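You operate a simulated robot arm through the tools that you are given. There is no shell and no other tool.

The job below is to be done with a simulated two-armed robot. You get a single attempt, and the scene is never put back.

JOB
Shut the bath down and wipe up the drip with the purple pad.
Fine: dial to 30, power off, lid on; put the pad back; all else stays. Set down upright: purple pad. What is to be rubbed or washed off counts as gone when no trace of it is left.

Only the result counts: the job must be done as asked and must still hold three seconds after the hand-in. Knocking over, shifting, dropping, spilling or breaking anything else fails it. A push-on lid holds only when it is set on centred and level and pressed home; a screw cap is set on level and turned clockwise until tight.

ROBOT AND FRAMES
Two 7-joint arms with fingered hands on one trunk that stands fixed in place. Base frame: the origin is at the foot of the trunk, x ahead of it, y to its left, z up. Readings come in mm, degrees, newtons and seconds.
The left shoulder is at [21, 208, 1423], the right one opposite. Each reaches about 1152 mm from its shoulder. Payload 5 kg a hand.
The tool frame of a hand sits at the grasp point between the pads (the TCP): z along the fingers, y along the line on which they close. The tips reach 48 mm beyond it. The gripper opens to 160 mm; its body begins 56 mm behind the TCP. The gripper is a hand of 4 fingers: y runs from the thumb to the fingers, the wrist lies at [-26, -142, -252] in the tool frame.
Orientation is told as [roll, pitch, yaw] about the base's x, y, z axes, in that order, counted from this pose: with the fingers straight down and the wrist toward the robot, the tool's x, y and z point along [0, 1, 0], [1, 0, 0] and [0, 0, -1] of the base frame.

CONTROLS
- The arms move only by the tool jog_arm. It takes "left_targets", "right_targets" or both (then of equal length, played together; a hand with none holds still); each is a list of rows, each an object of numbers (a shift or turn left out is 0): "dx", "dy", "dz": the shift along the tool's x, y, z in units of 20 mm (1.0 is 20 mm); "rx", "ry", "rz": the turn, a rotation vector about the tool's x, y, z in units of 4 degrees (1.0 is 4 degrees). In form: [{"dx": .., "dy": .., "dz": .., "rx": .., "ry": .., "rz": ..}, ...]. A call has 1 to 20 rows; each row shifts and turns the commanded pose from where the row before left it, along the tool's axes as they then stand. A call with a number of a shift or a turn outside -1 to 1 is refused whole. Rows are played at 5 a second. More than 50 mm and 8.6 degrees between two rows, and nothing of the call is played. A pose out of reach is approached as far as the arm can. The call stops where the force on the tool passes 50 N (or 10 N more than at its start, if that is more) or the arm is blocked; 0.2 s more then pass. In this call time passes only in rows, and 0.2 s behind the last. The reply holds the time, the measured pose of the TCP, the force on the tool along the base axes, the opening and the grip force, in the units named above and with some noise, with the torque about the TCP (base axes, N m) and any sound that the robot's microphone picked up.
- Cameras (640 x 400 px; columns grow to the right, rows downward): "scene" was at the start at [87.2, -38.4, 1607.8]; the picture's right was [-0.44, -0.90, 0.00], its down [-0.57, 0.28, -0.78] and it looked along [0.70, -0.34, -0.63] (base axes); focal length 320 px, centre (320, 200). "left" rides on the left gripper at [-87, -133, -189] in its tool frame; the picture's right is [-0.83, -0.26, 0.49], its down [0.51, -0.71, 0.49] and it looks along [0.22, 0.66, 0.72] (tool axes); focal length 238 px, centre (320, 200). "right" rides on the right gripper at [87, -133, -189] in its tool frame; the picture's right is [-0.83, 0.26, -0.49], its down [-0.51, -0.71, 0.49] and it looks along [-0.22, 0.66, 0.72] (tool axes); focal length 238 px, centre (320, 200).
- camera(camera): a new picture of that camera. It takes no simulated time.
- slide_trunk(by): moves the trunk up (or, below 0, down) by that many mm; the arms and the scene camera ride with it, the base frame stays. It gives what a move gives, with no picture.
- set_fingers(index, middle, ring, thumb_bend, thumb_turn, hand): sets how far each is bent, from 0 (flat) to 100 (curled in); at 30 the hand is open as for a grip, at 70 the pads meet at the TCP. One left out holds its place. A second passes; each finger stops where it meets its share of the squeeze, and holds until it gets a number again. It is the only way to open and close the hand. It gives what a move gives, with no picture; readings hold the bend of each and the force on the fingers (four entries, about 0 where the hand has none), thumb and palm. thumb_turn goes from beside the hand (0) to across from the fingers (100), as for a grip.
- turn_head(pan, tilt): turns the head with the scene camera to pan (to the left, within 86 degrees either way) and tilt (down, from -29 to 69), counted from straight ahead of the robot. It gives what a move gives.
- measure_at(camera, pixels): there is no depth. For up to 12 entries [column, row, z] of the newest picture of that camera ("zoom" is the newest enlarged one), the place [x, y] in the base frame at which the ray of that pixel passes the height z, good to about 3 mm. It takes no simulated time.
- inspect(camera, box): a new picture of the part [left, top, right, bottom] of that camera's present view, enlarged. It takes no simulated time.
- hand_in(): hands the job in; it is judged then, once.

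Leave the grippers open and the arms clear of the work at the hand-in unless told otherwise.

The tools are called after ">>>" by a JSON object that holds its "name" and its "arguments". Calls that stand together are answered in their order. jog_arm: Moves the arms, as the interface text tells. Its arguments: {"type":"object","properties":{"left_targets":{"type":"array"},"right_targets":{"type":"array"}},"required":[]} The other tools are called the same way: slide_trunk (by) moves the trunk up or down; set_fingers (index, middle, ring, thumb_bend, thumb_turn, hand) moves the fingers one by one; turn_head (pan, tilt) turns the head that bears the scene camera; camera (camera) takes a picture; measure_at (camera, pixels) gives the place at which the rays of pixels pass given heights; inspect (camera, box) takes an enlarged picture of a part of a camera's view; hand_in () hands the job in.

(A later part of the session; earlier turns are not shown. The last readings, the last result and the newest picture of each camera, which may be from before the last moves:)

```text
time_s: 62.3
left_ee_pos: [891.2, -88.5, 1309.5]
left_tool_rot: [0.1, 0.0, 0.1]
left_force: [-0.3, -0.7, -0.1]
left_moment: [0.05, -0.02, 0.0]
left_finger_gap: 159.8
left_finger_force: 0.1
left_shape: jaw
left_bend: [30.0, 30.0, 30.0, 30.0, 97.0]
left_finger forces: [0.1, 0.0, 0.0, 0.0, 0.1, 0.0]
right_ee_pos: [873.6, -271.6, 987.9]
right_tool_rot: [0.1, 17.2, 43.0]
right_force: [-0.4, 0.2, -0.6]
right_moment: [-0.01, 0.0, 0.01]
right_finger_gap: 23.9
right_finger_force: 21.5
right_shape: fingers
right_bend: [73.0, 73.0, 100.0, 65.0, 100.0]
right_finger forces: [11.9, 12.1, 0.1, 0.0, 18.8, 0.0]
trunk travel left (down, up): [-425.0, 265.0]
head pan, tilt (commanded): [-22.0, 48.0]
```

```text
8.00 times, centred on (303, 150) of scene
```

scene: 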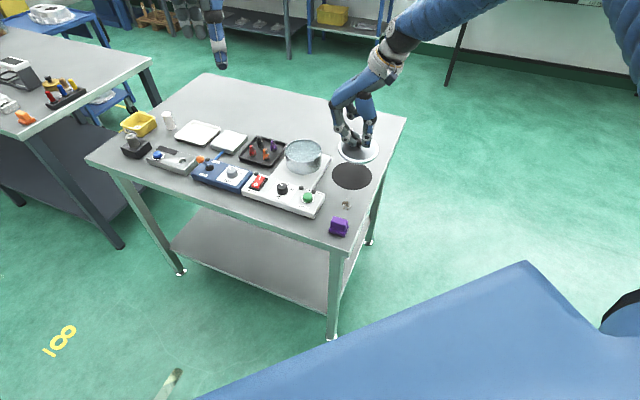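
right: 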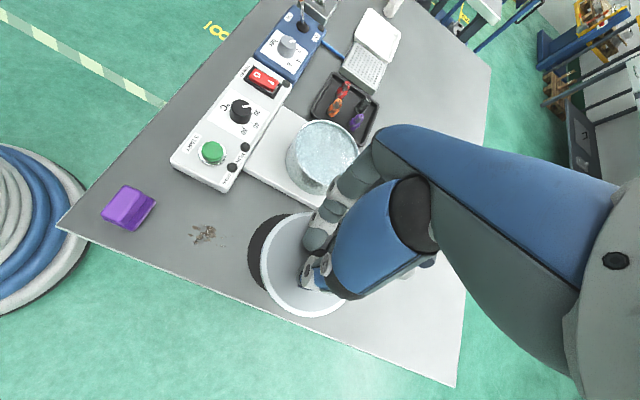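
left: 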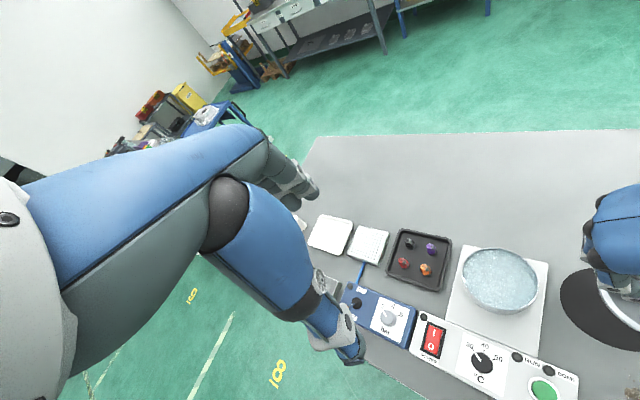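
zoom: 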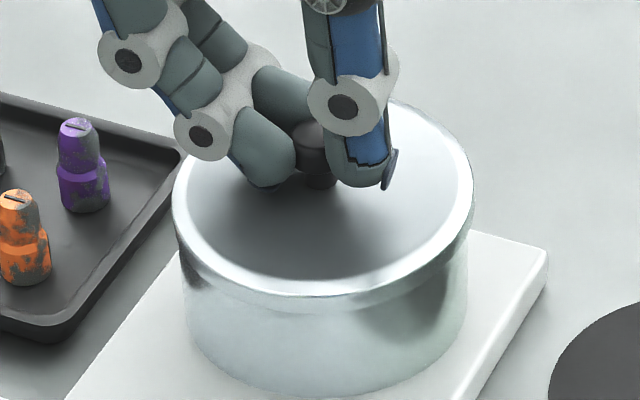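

No force yet; skirt seems to be passing over the rim. Continue 5 × 1 mm.

>>> {"name": "jog_arm", "arguments": {"right_targets": [{"dy": 0.0149, "dz": 0.0478}, {"dy": 0.0149, "dz": 0.0478}, {"dy": 0.0149, "dz": 0.0478}, {"dy": 0.0149, "dz": 0.0478}, {"dy": 0.0149, "dz": 0.0478}]}}

>>> {"name": "inspect", "arguments": {"camera": "scene", "box": [278, 125, 328, 175]}}

>>> {"name": "inspect", "arguments": {"camera": "left", "box": [445, 230, 555, 330]}}

```text
time_s: 63.5
left_ee_pos: [891.6, -88.6, 1310.2]
left_tool_rot: [0.0, 0.0, 0.1]
left_force: [-0.2, -0.3, 0.1]
left_moment: [-0.01, 0.02, -0.03]
left_finger_gap: 159.9
left_finger_force: 0.1
left_shape: jaw
left_bend: [30.0, 30.0, 30.0, 30.0, 97.0]
left_finger forces: [0.0, 0.0, 0.0, 0.1, 0.0, 0.1]
right_ee_pos: [872.4, -270.7, 983.2]
right_tool_rot: [0.0, 17.2, 43.0]
right_force: [0.9, 0.0, 1.9]
right_moment: [-0.03, 0.09, 0.03]
right_finger_gap: 23.4
right_finger_force: 22.7
right_shape: fingers
right_bend: [73.0, 73.0, 100.0, 65.0, 100.0]
right_finger forces: [13.8, 12.8, 0.1, 0.0, 18.5, 0.1]
trunk travel left (down, up): [-425.0, 265.0]
head pan, tilt (commanded): [-22.0, 48.0]
```

```text
8.00 times, centred on (303, 150) of scene
```

zoom: 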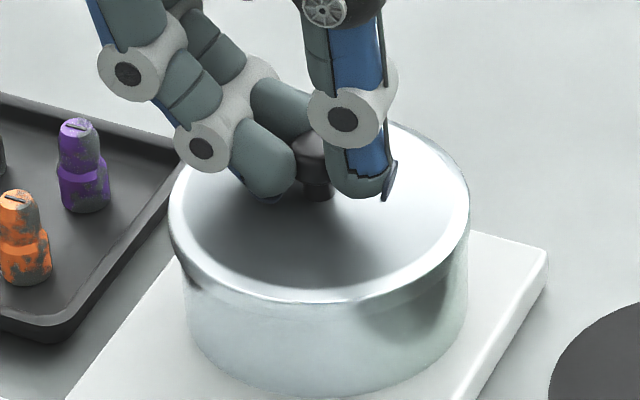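

```text
4.00 times, centred on (500, 280) of left
```

zoom: 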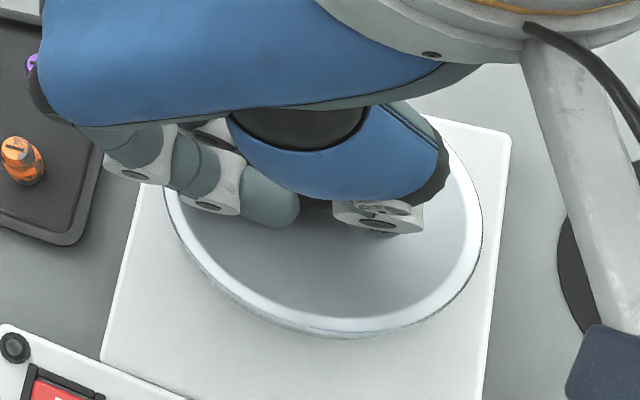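

Contact begins (≈2 N) and the lid sits centred over the rim. Press on in 1 mm steps.

>>> {"name": "jog_arm", "arguments": {"right_targets": [{"dy": 0.0149, "dz": 0.0478}, {"dy": 0.0149, "dz": 0.0478}, {"dy": 0.0149, "dz": 0.0478}, {"dy": 0.0149, "dz": 0.0478}]}}

>>> {"name": "inspect", "arguments": {"camera": "scene", "box": [278, 125, 328, 175]}}

```text
time_s: 64.5
left_ee_pos: [889.6, -87.4, 1309.9]
left_tool_rot: [0.0, 0.0, 0.1]
left_force: [0.6, 0.3, -0.1]
left_moment: [0.01, 0.01, 0.03]
left_finger_gap: 159.9
left_finger_force: 0.1
left_shape: jaw
left_bend: [30.0, 30.0, 30.0, 30.0, 97.0]
left_finger forces: [0.0, 0.1, 0.1, 0.1, 0.0, 0.0]
right_ee_pos: [872.3, -270.0, 982.4]
right_tool_rot: [-0.2, 17.1, 42.7]
right_force: [0.5, 2.2, 19.1]
right_moment: [-0.15, 0.27, -0.01]
right_finger_gap: 22.9
right_finger_force: 24.6
right_shape: fingers
right_bend: [73.0, 73.0, 100.0, 65.0, 100.0]
right_finger forces: [16.2, 14.6, 0.0, 0.1, 18.5, 0.0]
trunk travel left (down, up): [-425.0, 265.0]
head pan, tilt (commanded): [-22.0, 48.0]
```

```text
8.00 times, centred on (303, 150) of scene
```

zoom: 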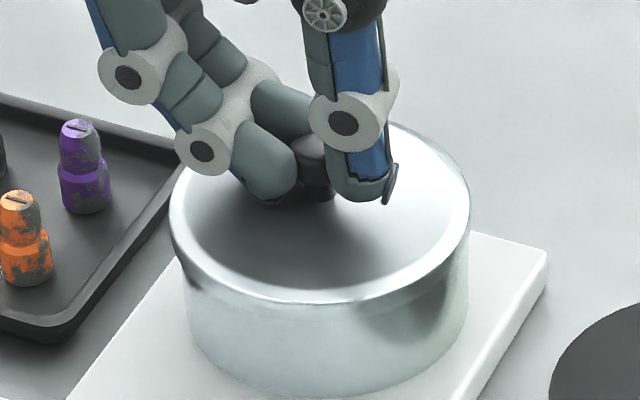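

19 N and holding. Press further by 3 mm commanded, watching for force and sound.

>>> {"name": "jog_arm", "arguments": {"right_targets": [{"dy": 0.0149, "dz": 0.0478}, {"dy": 0.0149, "dz": 0.0478}, {"dy": 0.0149, "dz": 0.0478}, {"dy": 0.0149, "dz": 0.0478}]}}

>>> {"name": "inspect", "arguments": {"camera": "scene", "box": [278, 125, 328, 175]}}

```text
time_s: 65.5
left_ee_pos: [889.1, -86.2, 1310.2]
left_tool_rot: [-0.1, -0.1, 0.1]
left_force: [-0.4, 0.9, 0.1]
left_moment: [-0.02, 0.01, -0.01]
left_finger_gap: 159.9
left_finger_force: 0.0
left_shape: jaw
left_bend: [30.0, 30.0, 30.0, 30.0, 97.0]
left_finger forces: [0.1, 0.0, 0.0, 0.0, 0.0, 0.0]
right_ee_pos: [872.4, -268.3, 979.7]
right_tool_rot: [-0.1, 16.9, 42.8]
right_force: [7.6, 4.9, 33.4]
right_moment: [-0.24, 0.21, 0.0]
right_finger_gap: 22.4
right_finger_force: 30.5
right_shape: fingers
right_bend: [74.0, 74.0, 100.0, 65.0, 100.0]
right_finger forces: [21.2, 19.4, 0.1, 0.1, 20.0, 0.0]
trunk travel left (down, up): [-425.0, 265.0]
head pan, tilt (commanded): [-22.0, 48.0]
```

```text
8.00 times, centred on (303, 150) of scene
```

zoom: 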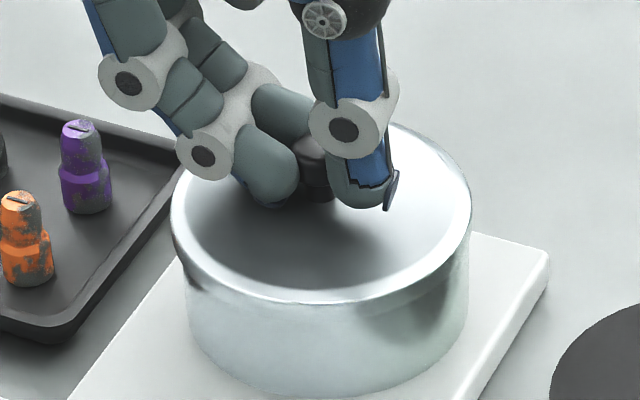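

33 N reached, lid seated against the rim (whole picture only shifted by trunk flex). Unload by raising the command ~7 mm, then loosen the fingers slightly.

>>> {"name": "jog_arm", "arguments": {"right_targets": [{"dy": -0.052, "dz": -0.167}, {"dy": -0.045, "dz": -0.143}]}}

>>> {"name": "inspect", "arguments": {"camera": "scene", "box": [278, 125, 328, 175]}}

```text
time_s: 66.1
left_ee_pos: [891.0, -88.5, 1311.1]
left_tool_rot: [0.0, 0.0, -0.1]
left_force: [-0.6, 0.5, 0.0]
left_moment: [0.01, 0.0, 0.01]
left_finger_gap: 159.7
left_finger_force: 0.0
left_shape: jaw
left_bend: [30.0, 30.0, 30.0, 30.0, 97.0]
left_finger forces: [0.0, 0.0, 0.1, 0.0, 0.0, 0.0]
right_ee_pos: [870.2, -271.8, 979.6]
right_tool_rot: [0.2, 17.5, 43.0]
right_force: [2.5, 3.5, 11.4]
right_moment: [0.01, -0.01, 0.02]
right_finger_gap: 22.8
right_finger_force: 27.5
right_shape: fingers
right_bend: [74.0, 73.0, 100.0, 65.0, 100.0]
right_finger forces: [18.0, 17.2, 0.0, 0.0, 18.9, 0.0]
trunk travel left (down, up): [-425.0, 265.0]
head pan, tilt (commanded): [-22.0, 48.0]
```

```text
8.00 times, centred on (303, 150) of scene
```

zoom: 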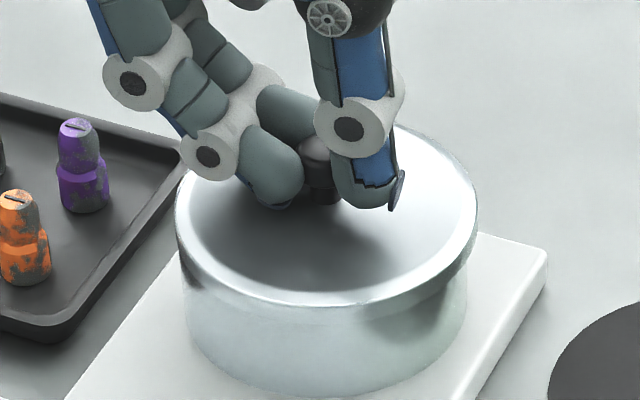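

Let me zoom on the lid/rim junction from the scene and left cameras.

>>> {"name": "inspect", "arguments": {"camera": "scene", "box": [280, 148, 326, 180]}}

>>> {"name": "inspect", "arguments": {"camera": "left", "box": [445, 260, 555, 330]}}

```text
12.50 times, centred on (303, 164) of scene
```

zoom: 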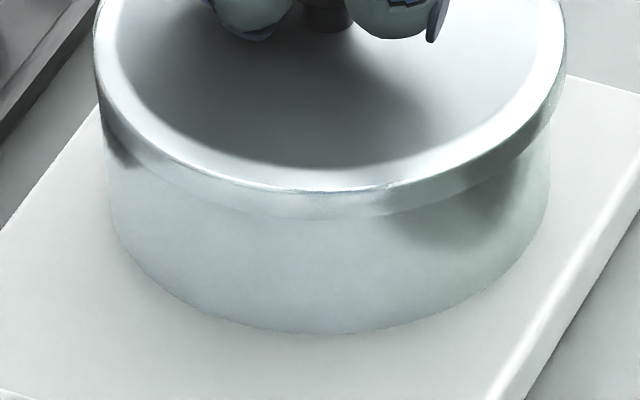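

```text
5.71 times, centred on (500, 295) of left
```

zoom: 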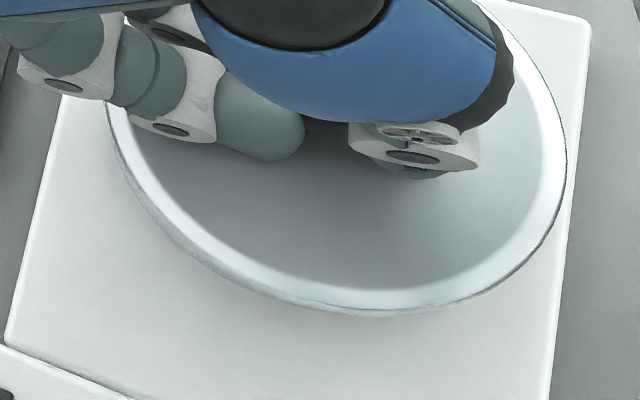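

The skirt overlaps the rim all round. Loosen the fingers slightly.

>>> {"name": "jog_arm", "arguments": {"right_targets": [{"dy": -0.03, "dz": -0.096}]}}

>>> {"name": "set_fingers", "arguments": {"hand": "right", "index": 68, "middle": 68, "thumb_bend": 61}}

>>> {"name": "inspect", "arguments": {"camera": "scene", "box": [278, 125, 328, 175]}}

>>> {"name": "inspect", "arguments": {"camera": "right", "box": [250, 180, 370, 320]}}

```text
time_s: 66.5
left_ee_pos: [890.5, -88.8, 1309.0]
left_tool_rot: [-0.1, 0.0, 0.0]
left_force: [-0.1, 0.2, -0.6]
left_moment: [0.02, -0.02, 0.01]
left_finger_gap: 159.9
left_finger_force: 0.1
left_shape: jaw
left_bend: [30.0, 30.0, 30.0, 30.0, 97.0]
left_finger forces: [0.0, 0.0, 0.0, 0.0, 0.0, 0.0]
right_ee_pos: [871.5, -271.2, 981.1]
right_tool_rot: [0.2, 17.4, 42.9]
right_force: [-0.2, 0.4, 0.0]
right_moment: [0.13, -0.01, 0.01]
right_finger_gap: 23.0
right_finger_force: 24.0
right_shape: fingers
right_bend: [74.0, 73.0, 100.0, 65.0, 100.0]
right_finger forces: [14.7, 14.8, 0.0, 0.1, 18.2, 0.1]
trunk travel left (down, up): [-425.0, 265.0]
head pan, tilt (commanded): [-22.0, 48.0]
```

```text
time_s: 67.5
left_ee_pos: [890.7, -87.5, 1310.5]
left_tool_rot: [0.0, 0.0, 0.1]
left_force: [0.2, 0.7, -0.3]
left_moment: [-0.02, -0.02, 0.01]
left_finger_gap: 159.7
left_finger_force: 0.0
left_shape: jaw
left_bend: [30.0, 30.0, 30.0, 30.0, 97.0]
left_finger forces: [0.0, 0.1, 0.0, 0.0, 0.0, 0.0]
right_ee_pos: [872.0, -269.5, 982.7]
right_tool_rot: [0.0, 17.2, 42.8]
right_force: [-1.5, -1.3, 3.7]
right_moment: [-0.03, 0.1, 0.01]
right_finger_gap: 30.6
right_finger_force: 1.9
right_shape: fingers
right_bend: [70.0, 68.0, 100.0, 61.0, 100.0]
right_finger forces: [3.2, 0.3, 0.1, 0.1, 0.4, 0.0]
trunk travel left (down, up): [-425.0, 265.0]
head pan, tilt (commanded): [-22.0, 48.0]
```

```text
8.00 times, centred on (303, 150) of scene
```

zoom: 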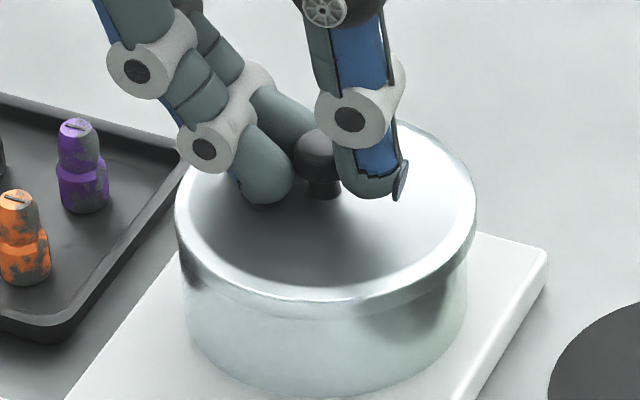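

```text
2.86 times, centred on (310, 250) of right
```

zoom: 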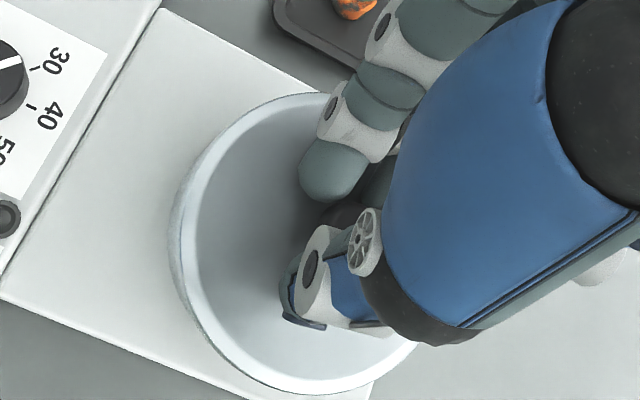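

Index tip rests on the lid as it opens. Raise 4 mm and open further.

>>> {"name": "jog_arm", "arguments": {"right_targets": [{"dy": -0.06, "dz": -0.19}]}}

>>> {"name": "set_fingers", "arguments": {"hand": "right", "index": 64, "middle": 64, "thumb_bend": 56}}

>>> {"name": "inspect", "arguments": {"camera": "scene", "box": [278, 125, 328, 175]}}

```text
time_s: 67.9
left_ee_pos: [891.2, -88.6, 1311.0]
left_tool_rot: [0.1, 0.0, 0.2]
left_force: [0.7, -0.6, 0.3]
left_moment: [0.01, 0.02, -0.01]
left_finger_gap: 159.7
left_finger_force: 0.0
left_shape: jaw
left_bend: [30.0, 30.0, 30.0, 30.0, 97.0]
left_finger forces: [0.1, 0.1, 0.1, 0.0, 0.0, 0.1]
right_ee_pos: [871.9, -269.6, 987.2]
right_tool_rot: [0.1, 17.2, 42.8]
right_force: [-0.3, -0.7, 0.1]
right_moment: [0.0, -0.03, 0.03]
right_finger_gap: 33.7
right_finger_force: 0.2
right_shape: fingers
right_bend: [68.0, 68.0, 100.0, 61.0, 100.0]
right_finger forces: [0.0, 0.6, 0.0, 0.0, 0.0, 0.0]
trunk travel left (down, up): [-425.0, 265.0]
head pan, tilt (commanded): [-22.0, 48.0]
heard: snap
```

```text
time_s: 68.9
left_ee_pos: [890.7, -87.5, 1310.3]
left_tool_rot: [-0.1, 0.0, 0.2]
left_force: [0.7, -0.7, 0.1]
left_moment: [-0.02, 0.04, 0.02]
left_finger_gap: 159.7
left_finger_force: 0.1
left_shape: jaw
left_bend: [30.0, 30.0, 30.0, 30.0, 97.0]
left_finger forces: [0.1, 0.0, 0.0, 0.0, 0.1, 0.0]
right_ee_pos: [872.5, -269.8, 989.4]
right_tool_rot: [0.0, 17.3, 42.7]
right_force: [0.1, -0.6, 6.5]
right_moment: [0.05, 0.03, 0.02]
right_finger_gap: 47.0
right_finger_force: 3.0
right_shape: fingers
right_bend: [66.0, 64.0, 100.0, 56.0, 100.0]
right_finger forces: [5.8, 0.8, 0.0, 0.0, 0.0, 0.1]
trunk travel left (down, up): [-425.0, 265.0]
head pan, tilt (commanded): [-22.0, 48.0]
```

```text
8.00 times, centred on (303, 150) of scene
```

zoom: 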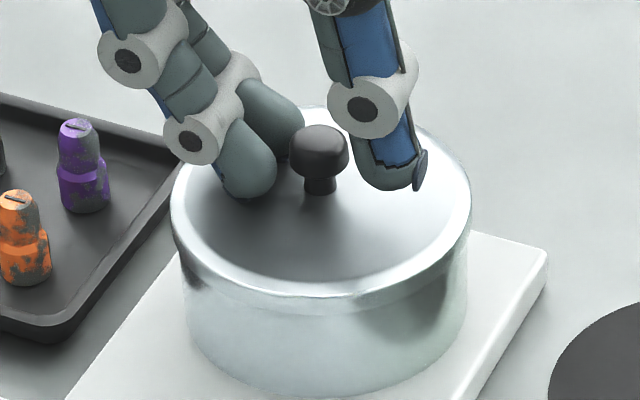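

Heard a snap and the lid is now exactly centred (171–472). Raise the hand 40 mm and inspect the lid.

>>> {"name": "jog_arm", "arguments": {"right_targets": [{"dy": -0.09, "dz": -0.287}, {"dy": -0.15, "dz": -0.478}, {"dy": -0.297, "dz": -0.955}, {"dy": -0.297, "dz": -0.955}]}}

>>> {"name": "inspect", "arguments": {"camera": "scene", "box": [278, 125, 328, 175]}}

>>> {"name": "inspect", "arguments": {"camera": "left", "box": [445, 230, 555, 330]}}

```text
time_s: 69.9
left_ee_pos: [889.6, -88.4, 1310.0]
left_tool_rot: [0.0, 0.0, 0.1]
left_force: [-0.7, 0.1, 0.2]
left_moment: [0.0, -0.03, 0.04]
left_finger_gap: 159.8
left_finger_force: 0.0
left_shape: jaw
left_bend: [30.0, 30.0, 30.0, 30.0, 97.0]
left_finger forces: [0.1, 0.0, 0.0, 0.0, 0.0, 0.0]
right_ee_pos: [872.0, -269.1, 1043.6]
right_tool_rot: [0.1, 17.3, 42.9]
right_force: [-0.8, 0.4, -1.2]
right_moment: [-0.03, -0.06, -0.02]
right_finger_gap: 50.7
right_finger_force: 0.1
right_shape: fingers
right_bend: [64.0, 64.0, 100.0, 56.0, 100.0]
right_finger forces: [0.0, 0.1, 0.0, 0.0, 0.0, 0.0]
trunk travel left (down, up): [-425.0, 265.0]
head pan, tilt (commanded): [-22.0, 48.0]
```

```text
8.00 times, centred on (303, 150) of scene
```

zoom: 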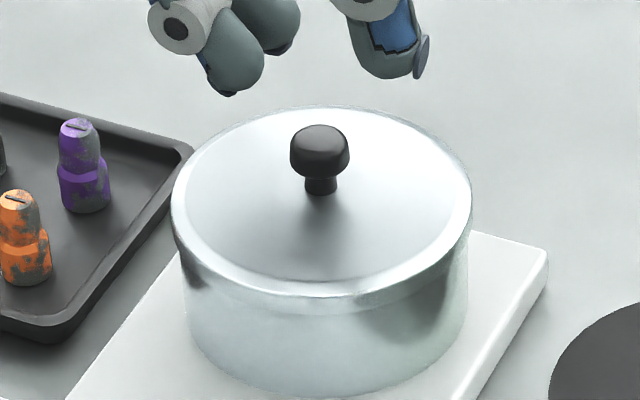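

```text
4.00 times, centred on (500, 280) of left
```

zoom: 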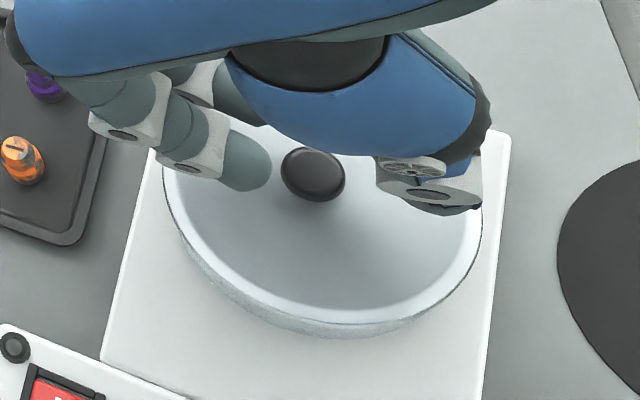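

Compare the junction with the same zoom as before.

>>> {"name": "inspect", "arguments": {"camera": "scene", "box": [280, 148, 326, 180]}}

>>> {"name": "camera", "arguments": {"camera": "right"}}

```text
12.50 times, centred on (303, 164) of scene
```

zoom: 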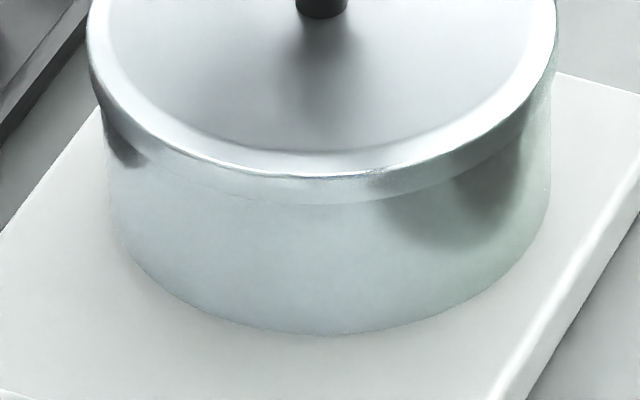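

```text
taken
```

right: 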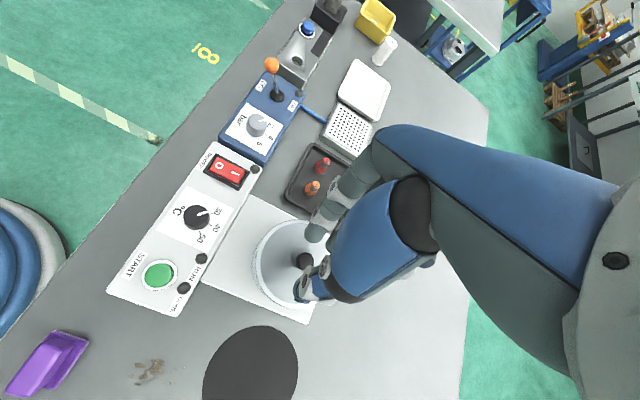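

Lid appears home and centred. To be sure, I'll press the knob top with the thumb: raise, straighten the hand, and make the fist-with-thumb.

>>> {"name": "jog_arm", "arguments": {"right_targets": [{"dy": -0.297, "dz": -0.955}, {"dy": -0.297, "dz": -0.955}, {"rx": -0.86}, {"rx": -0.86}, {"rx": -0.86}, {"rx": -0.86}, {"rx": -0.86}]}}

>>> {"name": "set_fingers", "arguments": {"hand": "right", "thumb_bend": 30}}

>>> {"name": "set_fingers", "arguments": {"hand": "right", "index": 100, "middle": 100, "ring": 100}}

```text
time_s: 71.5
left_ee_pos: [890.3, -89.3, 1310.1]
left_tool_rot: [0.0, 0.0, 0.1]
left_force: [-0.5, -0.9, 0.2]
left_moment: [0.07, -0.01, 0.0]
left_finger_gap: 159.7
left_finger_force: 0.1
left_shape: jaw
left_bend: [30.0, 30.0, 30.0, 30.0, 97.0]
left_finger forces: [0.1, 0.0, 0.0, 0.0, 0.0, 0.0]
right_ee_pos: [872.2, -271.2, 1083.8]
right_tool_rot: [0.0, -0.1, 43.0]
right_force: [0.5, -0.4, -0.2]
right_moment: [0.01, 0.0, 0.0]
right_finger_gap: 50.5
right_finger_force: 0.0
right_shape: fingers
right_bend: [64.0, 64.0, 100.0, 56.0, 100.0]
right_finger forces: [0.1, 0.2, 0.1, 0.0, 0.0, 0.0]
trunk travel left (down, up): [-425.0, 265.0]
head pan, tilt (commanded): [-22.0, 48.0]
```

```text
time_s: 72.5
left_ee_pos: [891.6, -88.6, 1309.7]
left_tool_rot: [0.0, 0.0, 0.1]
left_force: [-0.5, 0.0, -0.3]
left_moment: [-0.01, 0.01, 0.01]
left_finger_gap: 160.0
left_finger_force: 0.1
left_shape: jaw
left_bend: [30.0, 30.0, 30.0, 30.0, 97.0]
left_finger forces: [0.0, 0.0, 0.0, 0.1, 0.0, 0.0]
right_ee_pos: [872.5, -272.0, 1082.5]
right_tool_rot: [-0.1, -0.1, 42.8]
right_force: [-0.1, -0.6, -0.1]
right_moment: [-0.01, 0.02, -0.01]
right_finger_gap: 102.2
right_finger_force: 0.0
right_shape: fingers
right_bend: [64.0, 64.0, 100.0, 30.0, 98.0]
right_finger forces: [0.1, 0.1, 0.0, 0.0, 0.0, 0.0]
trunk travel left (down, up): [-425.0, 265.0]
head pan, tilt (commanded): [-22.0, 48.0]
```

```text
time_s: 73.5
left_ee_pos: [891.2, -88.9, 1309.7]
left_tool_rot: [0.0, 0.0, 0.1]
left_force: [0.4, -0.4, -0.5]
left_moment: [0.01, -0.04, 0.02]
left_finger_gap: 159.4
left_finger_force: 0.1
left_shape: jaw
left_bend: [30.0, 30.0, 30.0, 30.0, 97.0]
left_finger forces: [0.1, 0.0, 0.1, 0.0, 0.0, 0.0]
right_ee_pos: [874.0, -270.5, 1083.0]
right_tool_rot: [-0.1, 0.1, 42.9]
right_force: [1.7, 0.3, -0.1]
right_moment: [-0.01, -0.02, 0.01]
right_finger_gap: 111.6
right_finger_force: 0.1
right_shape: fingers
right_bend: [100.0, 100.0, 100.0, 30.0, 98.0]
right_finger forces: [0.0, 0.1, 0.0, 0.1, 0.0, 0.1]
trunk travel left (down, up): [-425.0, 265.0]
head pan, tilt (commanded): [-22.0, 48.0]
```

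Move so the thumb tip is over the knob (TCP ≈(926,-220)), tip ~40 mm above.

>>> {"name": "jog_arm", "arguments": {"right_targets": [{"dy": 0.92}, {"dy": 0.92}, {"dy": 0.92}, {"dy": 0.92}, {"dz": 1}, {"dz": 1}]}}

>>> {"name": "inspect", "arguments": {"camera": "scene", "box": [273, 105, 333, 165]}}

>>> {"name": "inspect", "arguments": {"camera": "right", "box": [230, 270, 350, 390]}}

```text
time_s: 74.9
left_ee_pos: [891.8, -88.7, 1308.2]
left_tool_rot: [0.0, 0.1, 0.0]
left_force: [0.2, -0.4, 0.3]
left_moment: [-0.03, 0.03, -0.01]
left_finger_gap: 159.7
left_finger_force: 0.0
left_shape: jaw
left_bend: [30.0, 30.0, 30.0, 30.0, 97.0]
left_finger forces: [0.1, 0.0, 0.1, 0.0, 0.0, 0.1]
right_ee_pos: [926.6, -219.7, 1043.8]
right_tool_rot: [0.1, 0.0, 42.9]
right_force: [2.3, 0.0, 2.1]
right_moment: [-0.03, 0.08, 0.01]
right_finger_gap: 111.3
right_finger_force: 0.0
right_shape: fingers
right_bend: [100.0, 100.0, 100.0, 30.0, 98.0]
right_finger forces: [0.0, 0.1, 0.0, 0.0, 0.0, 0.0]
trunk travel left (down, up): [-425.0, 265.0]
head pan, tilt (commanded): [-22.0, 48.0]
```

```text
6.67 times, centred on (303, 135) of scene
```

zoom: 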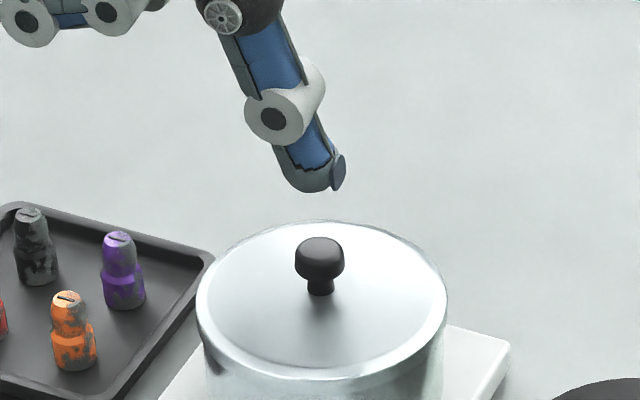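

```text
3.33 times, centred on (290, 330) of right
```

zoom: 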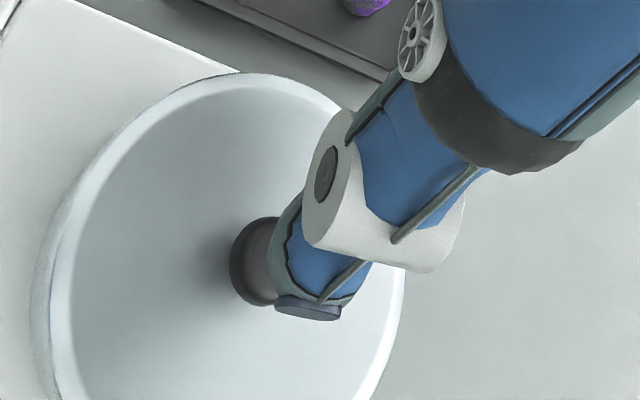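

Tip is ~4-5 mm left of the knob axis; correct and lower 36 mm.

>>> {"name": "jog_arm", "arguments": {"right_targets": [{"dx": -0.085, "dy": -0.18, "dz": 0.9}, {"dz": 0.9}]}}

>>> {"name": "inspect", "arguments": {"camera": "scene", "box": [278, 125, 328, 175]}}

>>> {"name": "inspect", "arguments": {"camera": "right", "box": [230, 270, 350, 390]}}

```text
time_s: 75.5
left_ee_pos: [892.0, -87.9, 1308.3]
left_tool_rot: [-0.1, 0.1, 0.1]
left_force: [0.4, 0.2, 0.3]
left_moment: [-0.02, 0.04, -0.02]
left_finger_gap: 159.6
left_finger_force: 0.0
left_shape: jaw
left_bend: [30.0, 30.0, 30.0, 30.0, 97.0]
left_finger forces: [0.0, 0.0, 0.1, 0.0, 0.0, 0.0]
right_ee_pos: [927.2, -224.9, 1009.5]
right_tool_rot: [0.0, -0.1, 42.8]
right_force: [1.3, 0.3, 0.9]
right_moment: [-0.04, 0.1, 0.03]
right_finger_gap: 111.7
right_finger_force: 0.1
right_shape: fingers
right_bend: [100.0, 100.0, 100.0, 30.0, 98.0]
right_finger forces: [0.0, 0.0, 0.0, 0.0, 0.1, 0.1]
trunk travel left (down, up): [-425.0, 265.0]
head pan, tilt (commanded): [-22.0, 48.0]
```

```text
8.00 times, centred on (303, 150) of scene
```

zoom: 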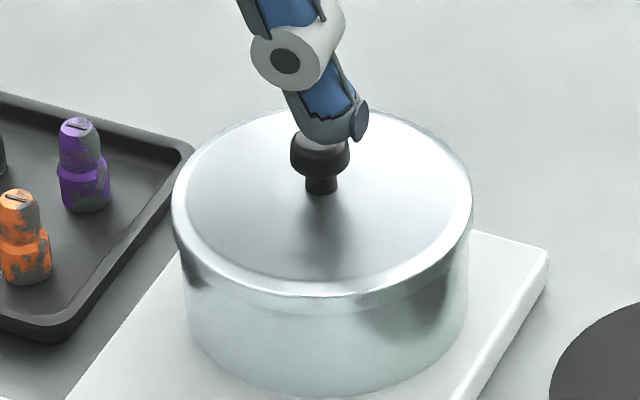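

```text
3.33 times, centred on (290, 330) of right
```

zoom: 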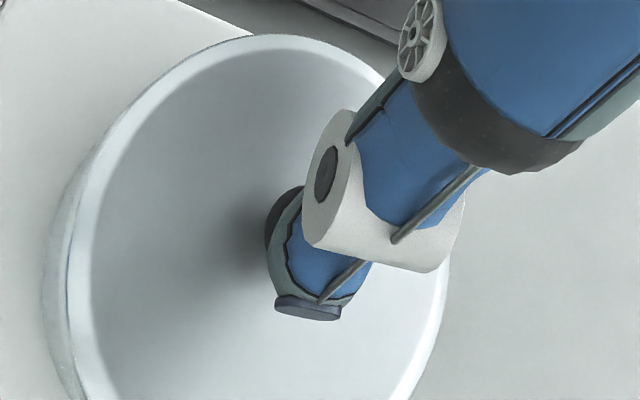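

Descend onto the knob: 5 × 2 mm then read.

>>> {"name": "jog_arm", "arguments": {"right_targets": [{"dz": 0.1}, {"dz": 0.1}, {"dz": 0.1}, {"dz": 0.1}, {"dz": 0.1}, {"dz": 0.05}]}}

>>> {"name": "inspect", "arguments": {"camera": "scene", "box": [278, 125, 328, 175]}}

```text
time_s: 76.9
left_ee_pos: [891.3, -88.3, 1309.8]
left_tool_rot: [0.0, 0.0, 0.1]
left_force: [-1.0, 0.0, 0.9]
left_moment: [0.03, 0.01, 0.0]
left_finger_gap: 159.9
left_finger_force: 0.1
left_shape: jaw
left_bend: [30.0, 30.0, 30.0, 30.0, 97.0]
left_finger forces: [0.0, 0.0, 0.0, 0.0, 0.1, 0.0]
right_ee_pos: [924.8, -223.3, 999.1]
right_tool_rot: [-0.2, 0.0, 42.7]
right_force: [2.7, 2.9, 14.9]
right_moment: [-0.88, 0.96, -0.01]
right_finger_gap: 112.2
right_finger_force: 7.1
right_shape: fingers
right_bend: [100.0, 100.0, 100.0, 29.0, 98.0]
right_finger forces: [0.1, 0.0, 0.0, 0.0, 15.0, 0.1]
trunk travel left (down, up): [-425.0, 265.0]
head pan, tilt (commanded): [-22.0, 48.0]
```

```text
8.00 times, centred on (303, 150) of scene
```

zoom: 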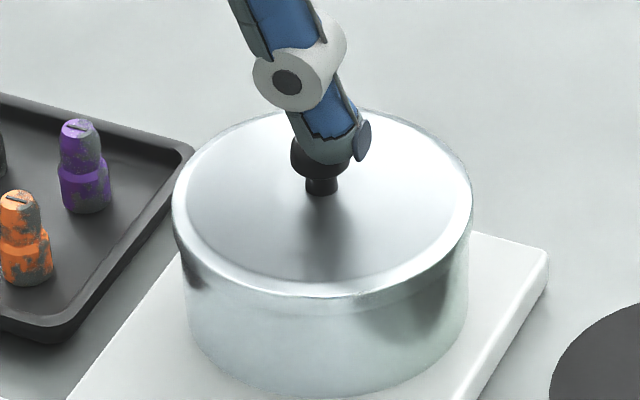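

15 N, lid steady. Press a bit more (to ~35 N).

>>> {"name": "jog_arm", "arguments": {"right_targets": [{"dz": 0.08}, {"dz": 0.08}, {"dz": 0.08}]}}

>>> {"name": "inspect", "arguments": {"camera": "scene", "box": [278, 125, 328, 175]}}

```text
time_s: 77.7
left_ee_pos: [888.3, -86.1, 1311.8]
left_tool_rot: [0.0, -0.2, 0.1]
left_force: [-0.3, -0.9, -0.4]
left_moment: [-0.03, 0.04, -0.02]
left_finger_gap: 159.6
left_finger_force: 0.0
left_shape: jaw
left_bend: [30.0, 30.0, 30.0, 30.0, 97.0]
left_finger forces: [0.0, 0.0, 0.0, 0.0, 0.0, 0.0]
right_ee_pos: [923.8, -221.7, 999.5]
right_tool_rot: [-0.1, -0.3, 42.9]
right_force: [6.7, 7.5, 40.2]
right_moment: [-2.33, 2.51, -0.13]
right_finger_gap: 113.1
right_finger_force: 20.2
right_shape: fingers
right_bend: [100.0, 100.0, 100.0, 28.0, 98.0]
right_finger forces: [0.0, 0.1, 0.1, 0.0, 40.2, 0.0]
trunk travel left (down, up): [-425.0, 265.0]
head pan, tilt (commanded): [-22.0, 48.0]
```

```text
8.00 times, centred on (303, 150) of scene
```

zoom: 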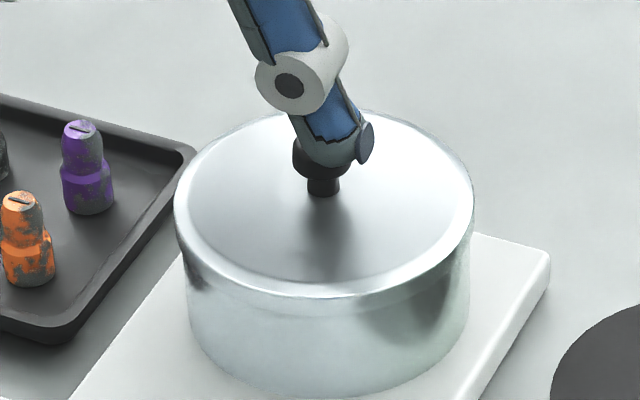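

40 N and the lid does not move: it is home. Unload, raise right hand, and send the left hand back out to the left.

>>> {"name": "jog_arm", "arguments": {"right_targets": [{"dz": -0.3}, {"dz": -1}, {"dz": -1}, {"dz": -1}, {"dz": -1}, {"dz": -1}, {"dx": 0.3, "dy": -0.95}, {"dx": 0.3, "dy": -0.95}, {"dx": 0.3, "dy": -0.95}, {"dx": 0.3, "dy": -0.95}, {"dx": 0.3, "dy": -0.95}, {"dx": 0.3, "dy": -0.95}, {"dx": 0.3, "dy": -0.95}, {"dx": 0.3, "dy": -0.95}, {"dx": 0.3, "dy": -0.95}, {"dx": 0.3, "dy": -0.95}], "left_targets": [{"dz": 0}, {"dz": 0}, {"dz": 0}, {"dz": 0}, {"dx": 0.95, "dy": -0.95}, {"dx": 0.95, "dy": -0.95}, {"dx": 0.95, "dy": -0.95}, {"dx": 0.95, "dy": -0.95}, {"dx": 0.95, "dy": -0.95}, {"dx": 0.95, "dy": -0.95}, {"dx": 0.95, "dy": -0.95}, {"dx": 0.95, "dy": -0.95}, {"dx": 0.95, "dy": -0.95}, {"dx": 0.95, "dy": -0.95}, {"dx": 0.95, "dy": -0.95}, {"dx": 0.95, "dy": -0.95}]}}

>>> {"name": "camera", "arguments": {"camera": "scene"}}

>>> {"name": "camera", "arguments": {"camera": "right"}}

```text
time_s: 81.1
left_ee_pos: [660.3, 137.8, 1311.1]
left_tool_rot: [0.0, -0.2, 0.0]
left_force: [-0.3, 0.3, 0.0]
left_moment: [-0.01, -0.12, -0.01]
left_finger_gap: 159.8
left_finger_force: 0.0
left_shape: jaw
left_bend: [30.0, 30.0, 30.0, 30.0, 97.0]
left_finger forces: [0.0, 0.1, 0.1, 0.1, 0.0, 0.1]
right_ee_pos: [740.9, -308.5, 1100.2]
right_tool_rot: [-0.1, -0.2, 42.9]
right_force: [-1.0, -0.1, 0.9]
right_moment: [-0.13, -0.06, 0.0]
right_finger_gap: 111.9
right_finger_force: 0.1
right_shape: fingers
right_bend: [100.0, 100.0, 100.0, 30.0, 98.0]
right_finger forces: [0.1, 0.0, 0.0, 0.0, 0.1, 0.0]
trunk travel left (down, up): [-425.0, 265.0]
head pan, tilt (commanded): [-22.0, 48.0]
```

```text
taken
```

scene: 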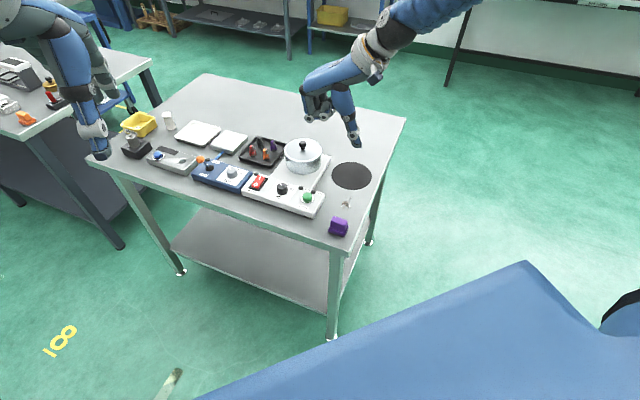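

```text
taken
```

right: 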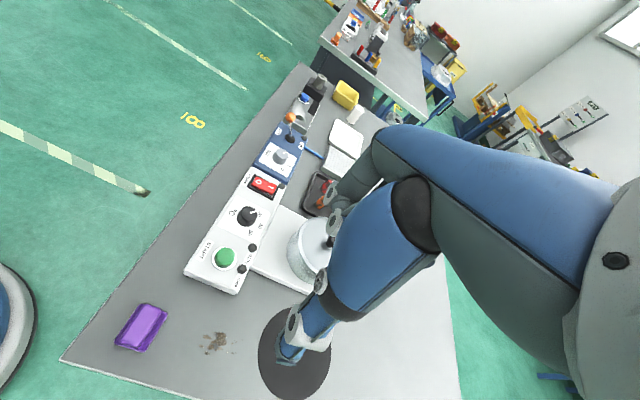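

Zoom on pad and drip from both cameras.

>>> {"name": "inspect", "arguments": {"camera": "right", "box": [105, 295, 175, 360]}}

>>> {"name": "measure_at", "arguments": {"camera": "zoom", "pixels": [[320, 200, 890], [320, 200, 850]]}}

>>> {"name": "inspect", "arguments": {"camera": "scene", "box": [315, 205, 365, 245]}}

```text
6.15 times, centred on (140, 328) of right
```

zoom: 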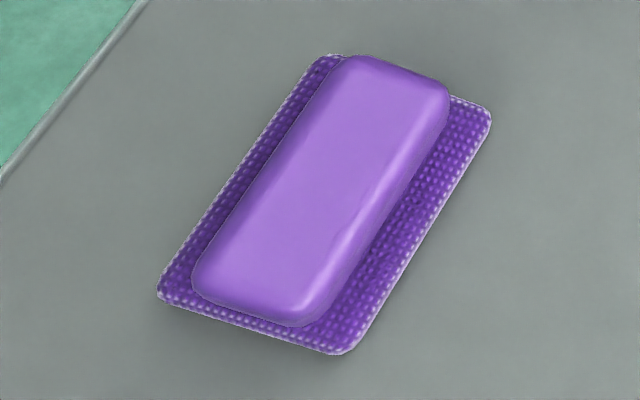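

```text
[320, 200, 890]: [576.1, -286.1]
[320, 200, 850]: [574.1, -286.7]
```

```text
10.00 times, centred on (340, 225) of scene
```

zoom: 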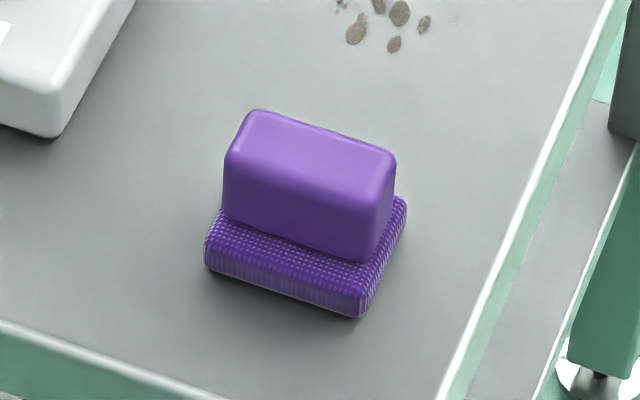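

>>> {"name": "measure_at", "arguments": {"camera": "zoom", "pixels": [[207, 270, 850], [358, 318, 850], [405, 225, 850], [312, 158, 880], [312, 158, 885], [312, 158, 890], [312, 158, 895], [258, 112, 888], [394, 157, 888], [228, 160, 888], [376, 205, 888]]}}

>>> {"name": "inspect", "arguments": {"camera": "right", "box": [105, 295, 175, 360]}}

>>> {"name": "measure_at", "arguments": {"camera": "zoom", "pixels": [[327, 190, 880], [327, 190, 890], [327, 190, 895], [160, 296, 853], [345, 352, 853], [490, 115, 853], [325, 57, 853], [355, 57, 888], [447, 92, 888], [305, 325, 888], [195, 285, 888]]}}

```text
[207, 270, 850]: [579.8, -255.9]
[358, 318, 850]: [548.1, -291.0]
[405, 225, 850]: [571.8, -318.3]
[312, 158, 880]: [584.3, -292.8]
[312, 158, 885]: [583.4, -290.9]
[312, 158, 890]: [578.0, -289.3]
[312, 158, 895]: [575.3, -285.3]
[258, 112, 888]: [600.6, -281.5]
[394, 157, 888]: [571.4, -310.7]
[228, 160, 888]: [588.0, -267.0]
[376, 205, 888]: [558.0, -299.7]
```

```text
6.15 times, centred on (140, 328) of right
```

zoom: 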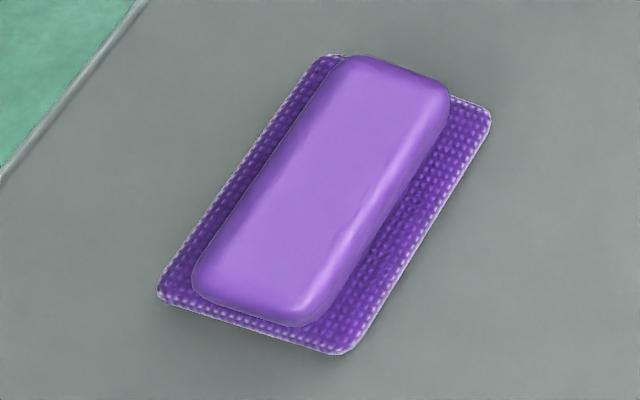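

```text
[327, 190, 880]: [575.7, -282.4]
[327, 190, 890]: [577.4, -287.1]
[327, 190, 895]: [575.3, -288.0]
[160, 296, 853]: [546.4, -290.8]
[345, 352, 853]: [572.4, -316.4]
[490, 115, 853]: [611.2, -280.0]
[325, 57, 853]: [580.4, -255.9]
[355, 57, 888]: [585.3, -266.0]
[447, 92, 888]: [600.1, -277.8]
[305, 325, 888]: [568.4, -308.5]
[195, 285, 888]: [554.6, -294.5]
```

Pad: sole ≈51×37 mm centred (577.5,-286.5), long axis at 45°, handle 44×20 mm, top z≈891. Now measure the drip's extent.

>>> {"name": "inspect", "arguments": {"camera": "right", "box": [185, 310, 255, 370]}}

>>> {"name": "inspect", "arguments": {"camera": "scene", "box": [325, 185, 375, 220]}}

```text
6.67 times, centred on (220, 340) of right
```

zoom: 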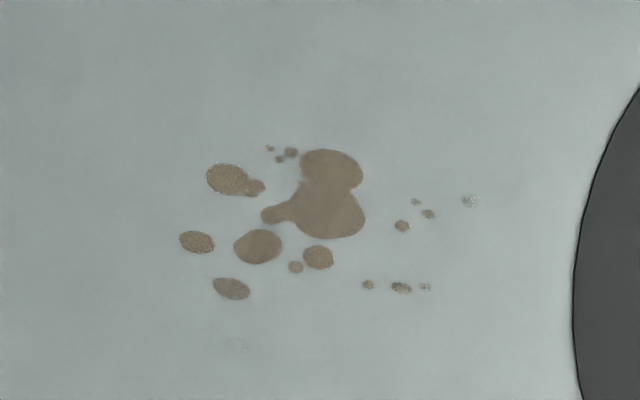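

```text
11.43 times, centred on (350, 202) of scene
```

zoom: 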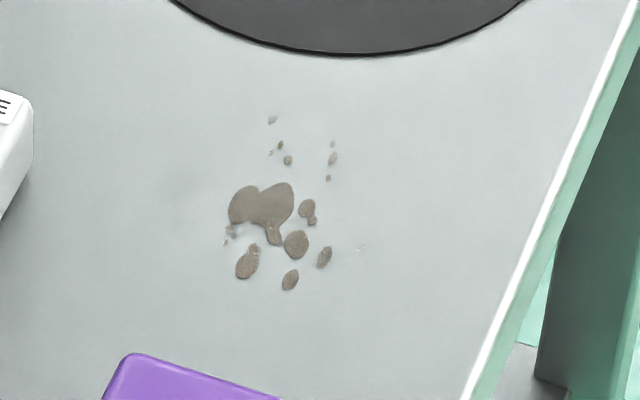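

>>> {"name": "measure_at", "arguments": {"camera": "zoom", "pixels": [[272, 119, 850], [333, 144, 850], [332, 160, 850], [362, 248, 850], [290, 282, 850], [240, 272, 850], [228, 208, 850], [325, 257, 850], [222, 242, 850], [262, 205, 850], [297, 244, 850], [360, 54, 850]]}}

>>> {"name": "inspect", "arguments": {"camera": "right", "box": [185, 310, 255, 370]}}

>>> {"name": "measure_at", "arguments": {"camera": "zoom", "pixels": [[471, 200, 850], [427, 286, 850], [401, 288, 850], [237, 343, 850], [180, 241, 850], [207, 175, 850], [268, 148, 850], [362, 170, 850], [232, 290, 850], [330, 205, 850], [258, 246, 850], [574, 265, 850]]}}

```text
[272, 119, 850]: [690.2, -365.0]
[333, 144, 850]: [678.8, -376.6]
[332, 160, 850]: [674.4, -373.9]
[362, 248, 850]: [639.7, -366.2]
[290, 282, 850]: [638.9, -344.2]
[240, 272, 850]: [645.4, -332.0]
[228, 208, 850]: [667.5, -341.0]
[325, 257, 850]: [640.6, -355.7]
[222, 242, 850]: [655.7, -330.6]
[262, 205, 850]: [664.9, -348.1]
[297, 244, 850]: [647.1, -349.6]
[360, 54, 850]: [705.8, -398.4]
```

```text
6.67 times, centred on (220, 340) of right
```

zoom: 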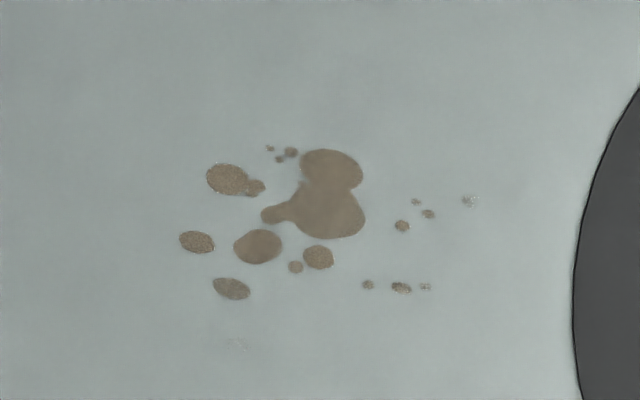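

```text
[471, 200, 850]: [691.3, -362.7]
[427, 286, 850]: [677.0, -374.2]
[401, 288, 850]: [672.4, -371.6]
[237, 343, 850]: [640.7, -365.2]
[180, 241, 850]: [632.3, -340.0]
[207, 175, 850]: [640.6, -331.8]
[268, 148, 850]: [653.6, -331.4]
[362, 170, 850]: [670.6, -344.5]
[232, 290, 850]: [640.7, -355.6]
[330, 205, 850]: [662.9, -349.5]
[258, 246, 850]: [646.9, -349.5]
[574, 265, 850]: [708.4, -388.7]
```

Stain spans x 632–692, y -377…-330; one 51 mm-wide stroke along (0.707,-0.707) covers it. Now open to the pre-shape and turn the right hand from yaw 43 to about -45.

>>> {"name": "set_fingers", "arguments": {"hand": "right", "index": 54, "middle": 54, "ring": 100, "thumb_bend": 45, "thumb_turn": 100}}

>>> {"name": "jog_arm", "arguments": {"right_targets": [{"rz": 1}, {"rz": 1}, {"rz": 1}, {"rz": 1}, {"rz": 1}, {"rz": 1}, {"rz": 1}, {"rz": 1}, {"rz": 1}, {"rz": 1}, {"rz": 1}, {"rz": 1}, {"rz": 1}, {"rz": 1}, {"rz": 1}, {"rz": 1}, {"rz": 1}, {"rz": 1}, {"rz": 1}, {"rz": 1}]}}

```text
time_s: 82.1
left_ee_pos: [662.1, 138.7, 1309.6]
left_tool_rot: [0.0, 0.0, 0.0]
left_force: [0.2, 0.7, -0.1]
left_moment: [0.0, 0.0, -0.01]
left_finger_gap: 159.8
left_finger_force: 0.2
left_shape: jaw
left_bend: [30.0, 30.0, 30.0, 30.0, 97.0]
left_finger forces: [0.0, 0.0, 0.0, 0.0, 0.0, 0.1]
right_ee_pos: [742.4, -309.5, 1098.1]
right_tool_rot: [0.0, 0.0, 42.8]
right_force: [-0.2, 0.6, -0.3]
right_moment: [-0.01, -0.03, 0.0]
right_finger_gap: 93.0
right_finger_force: 0.1
right_shape: fingers
right_bend: [54.0, 54.0, 100.0, 45.0, 99.0]
right_finger forces: [0.0, 0.1, 0.0, 0.0, 0.0, 0.1]
trunk travel left (down, up): [-425.0, 265.0]
head pan, tilt (commanded): [-22.0, 48.0]
```

```text
time_s: 86.3
left_ee_pos: [662.4, 137.9, 1309.6]
left_tool_rot: [0.0, 0.0, 0.0]
left_force: [0.0, -0.5, 0.4]
left_moment: [0.03, 0.06, 0.06]
left_finger_gap: 160.2
left_finger_force: 0.0
left_shape: jaw
left_bend: [30.0, 30.0, 30.0, 30.0, 97.0]
left_finger forces: [0.0, 0.0, 0.0, 0.1, 0.1, 0.0]
right_ee_pos: [742.8, -307.8, 1096.5]
right_tool_rot: [0.1, 0.3, -34.1]
right_force: [-0.4, -0.4, -0.2]
right_moment: [0.04, 0.01, 0.01]
right_finger_gap: 93.1
right_finger_force: 0.1
right_shape: fingers
right_bend: [54.0, 54.0, 100.0, 45.0, 99.0]
right_finger forces: [0.0, 0.0, 0.0, 0.0, 0.0, 0.1]
right hand out of reach, approached as far as the arm can: row 20
trunk travel left (down, up): [-425.0, 265.0]
head pan, tilt (commanded): [-22.0, 48.0]
```

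Reach-limited near yaw -34 here. Move above the pad and see if the rest of the turn is possible there.

>>> {"name": "jog_arm", "arguments": {"right_targets": [{"dx": -0.474, "dy": -0.931}, {"dx": -0.474, "dy": -0.931}, {"dx": -0.474, "dy": -0.931}, {"dx": -0.474, "dy": -0.931}, {"dx": -0.474, "dy": -0.931}, {"dx": -0.474, "dy": -0.931}, {"dx": -0.474, "dy": -0.931}, {"dx": -0.474, "dy": -0.931}, {"rz": 1}, {"rz": 1}]}}

>>> {"name": "camera", "arguments": {"camera": "scene"}}

```text
time_s: 88.5
left_ee_pos: [662.8, 137.5, 1309.9]
left_tool_rot: [-0.1, 0.1, 0.1]
left_force: [0.2, 0.0, 0.0]
left_moment: [0.0, -0.05, -0.01]
left_finger_gap: 159.9
left_finger_force: 0.1
left_shape: jaw
left_bend: [30.0, 30.0, 30.0, 30.0, 97.0]
left_finger forces: [0.1, 0.0, 0.0, 0.0, 0.0, 0.0]
right_ee_pos: [579.0, -291.0, 1098.9]
right_tool_rot: [0.1, 0.4, -42.1]
right_force: [-0.2, -0.4, 0.3]
right_moment: [0.06, -0.03, -0.05]
right_finger_gap: 93.2
right_finger_force: 0.1
right_shape: fingers
right_bend: [54.0, 54.0, 100.0, 45.0, 99.0]
right_finger forces: [0.0, 0.0, 0.1, 0.0, 0.0, 0.0]
trunk travel left (down, up): [-425.0, 265.0]
head pan, tilt (commanded): [-22.0, 48.0]
```

```text
taken
```

scene: 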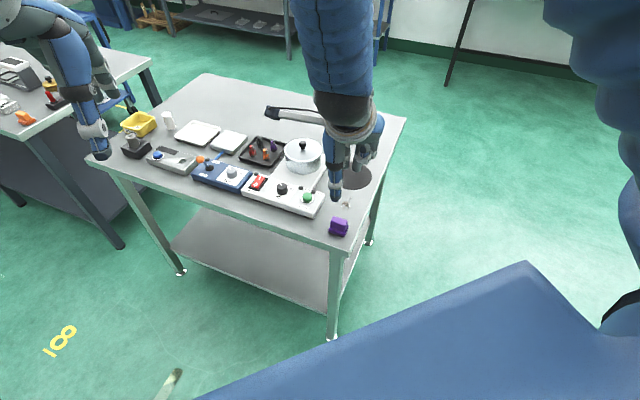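

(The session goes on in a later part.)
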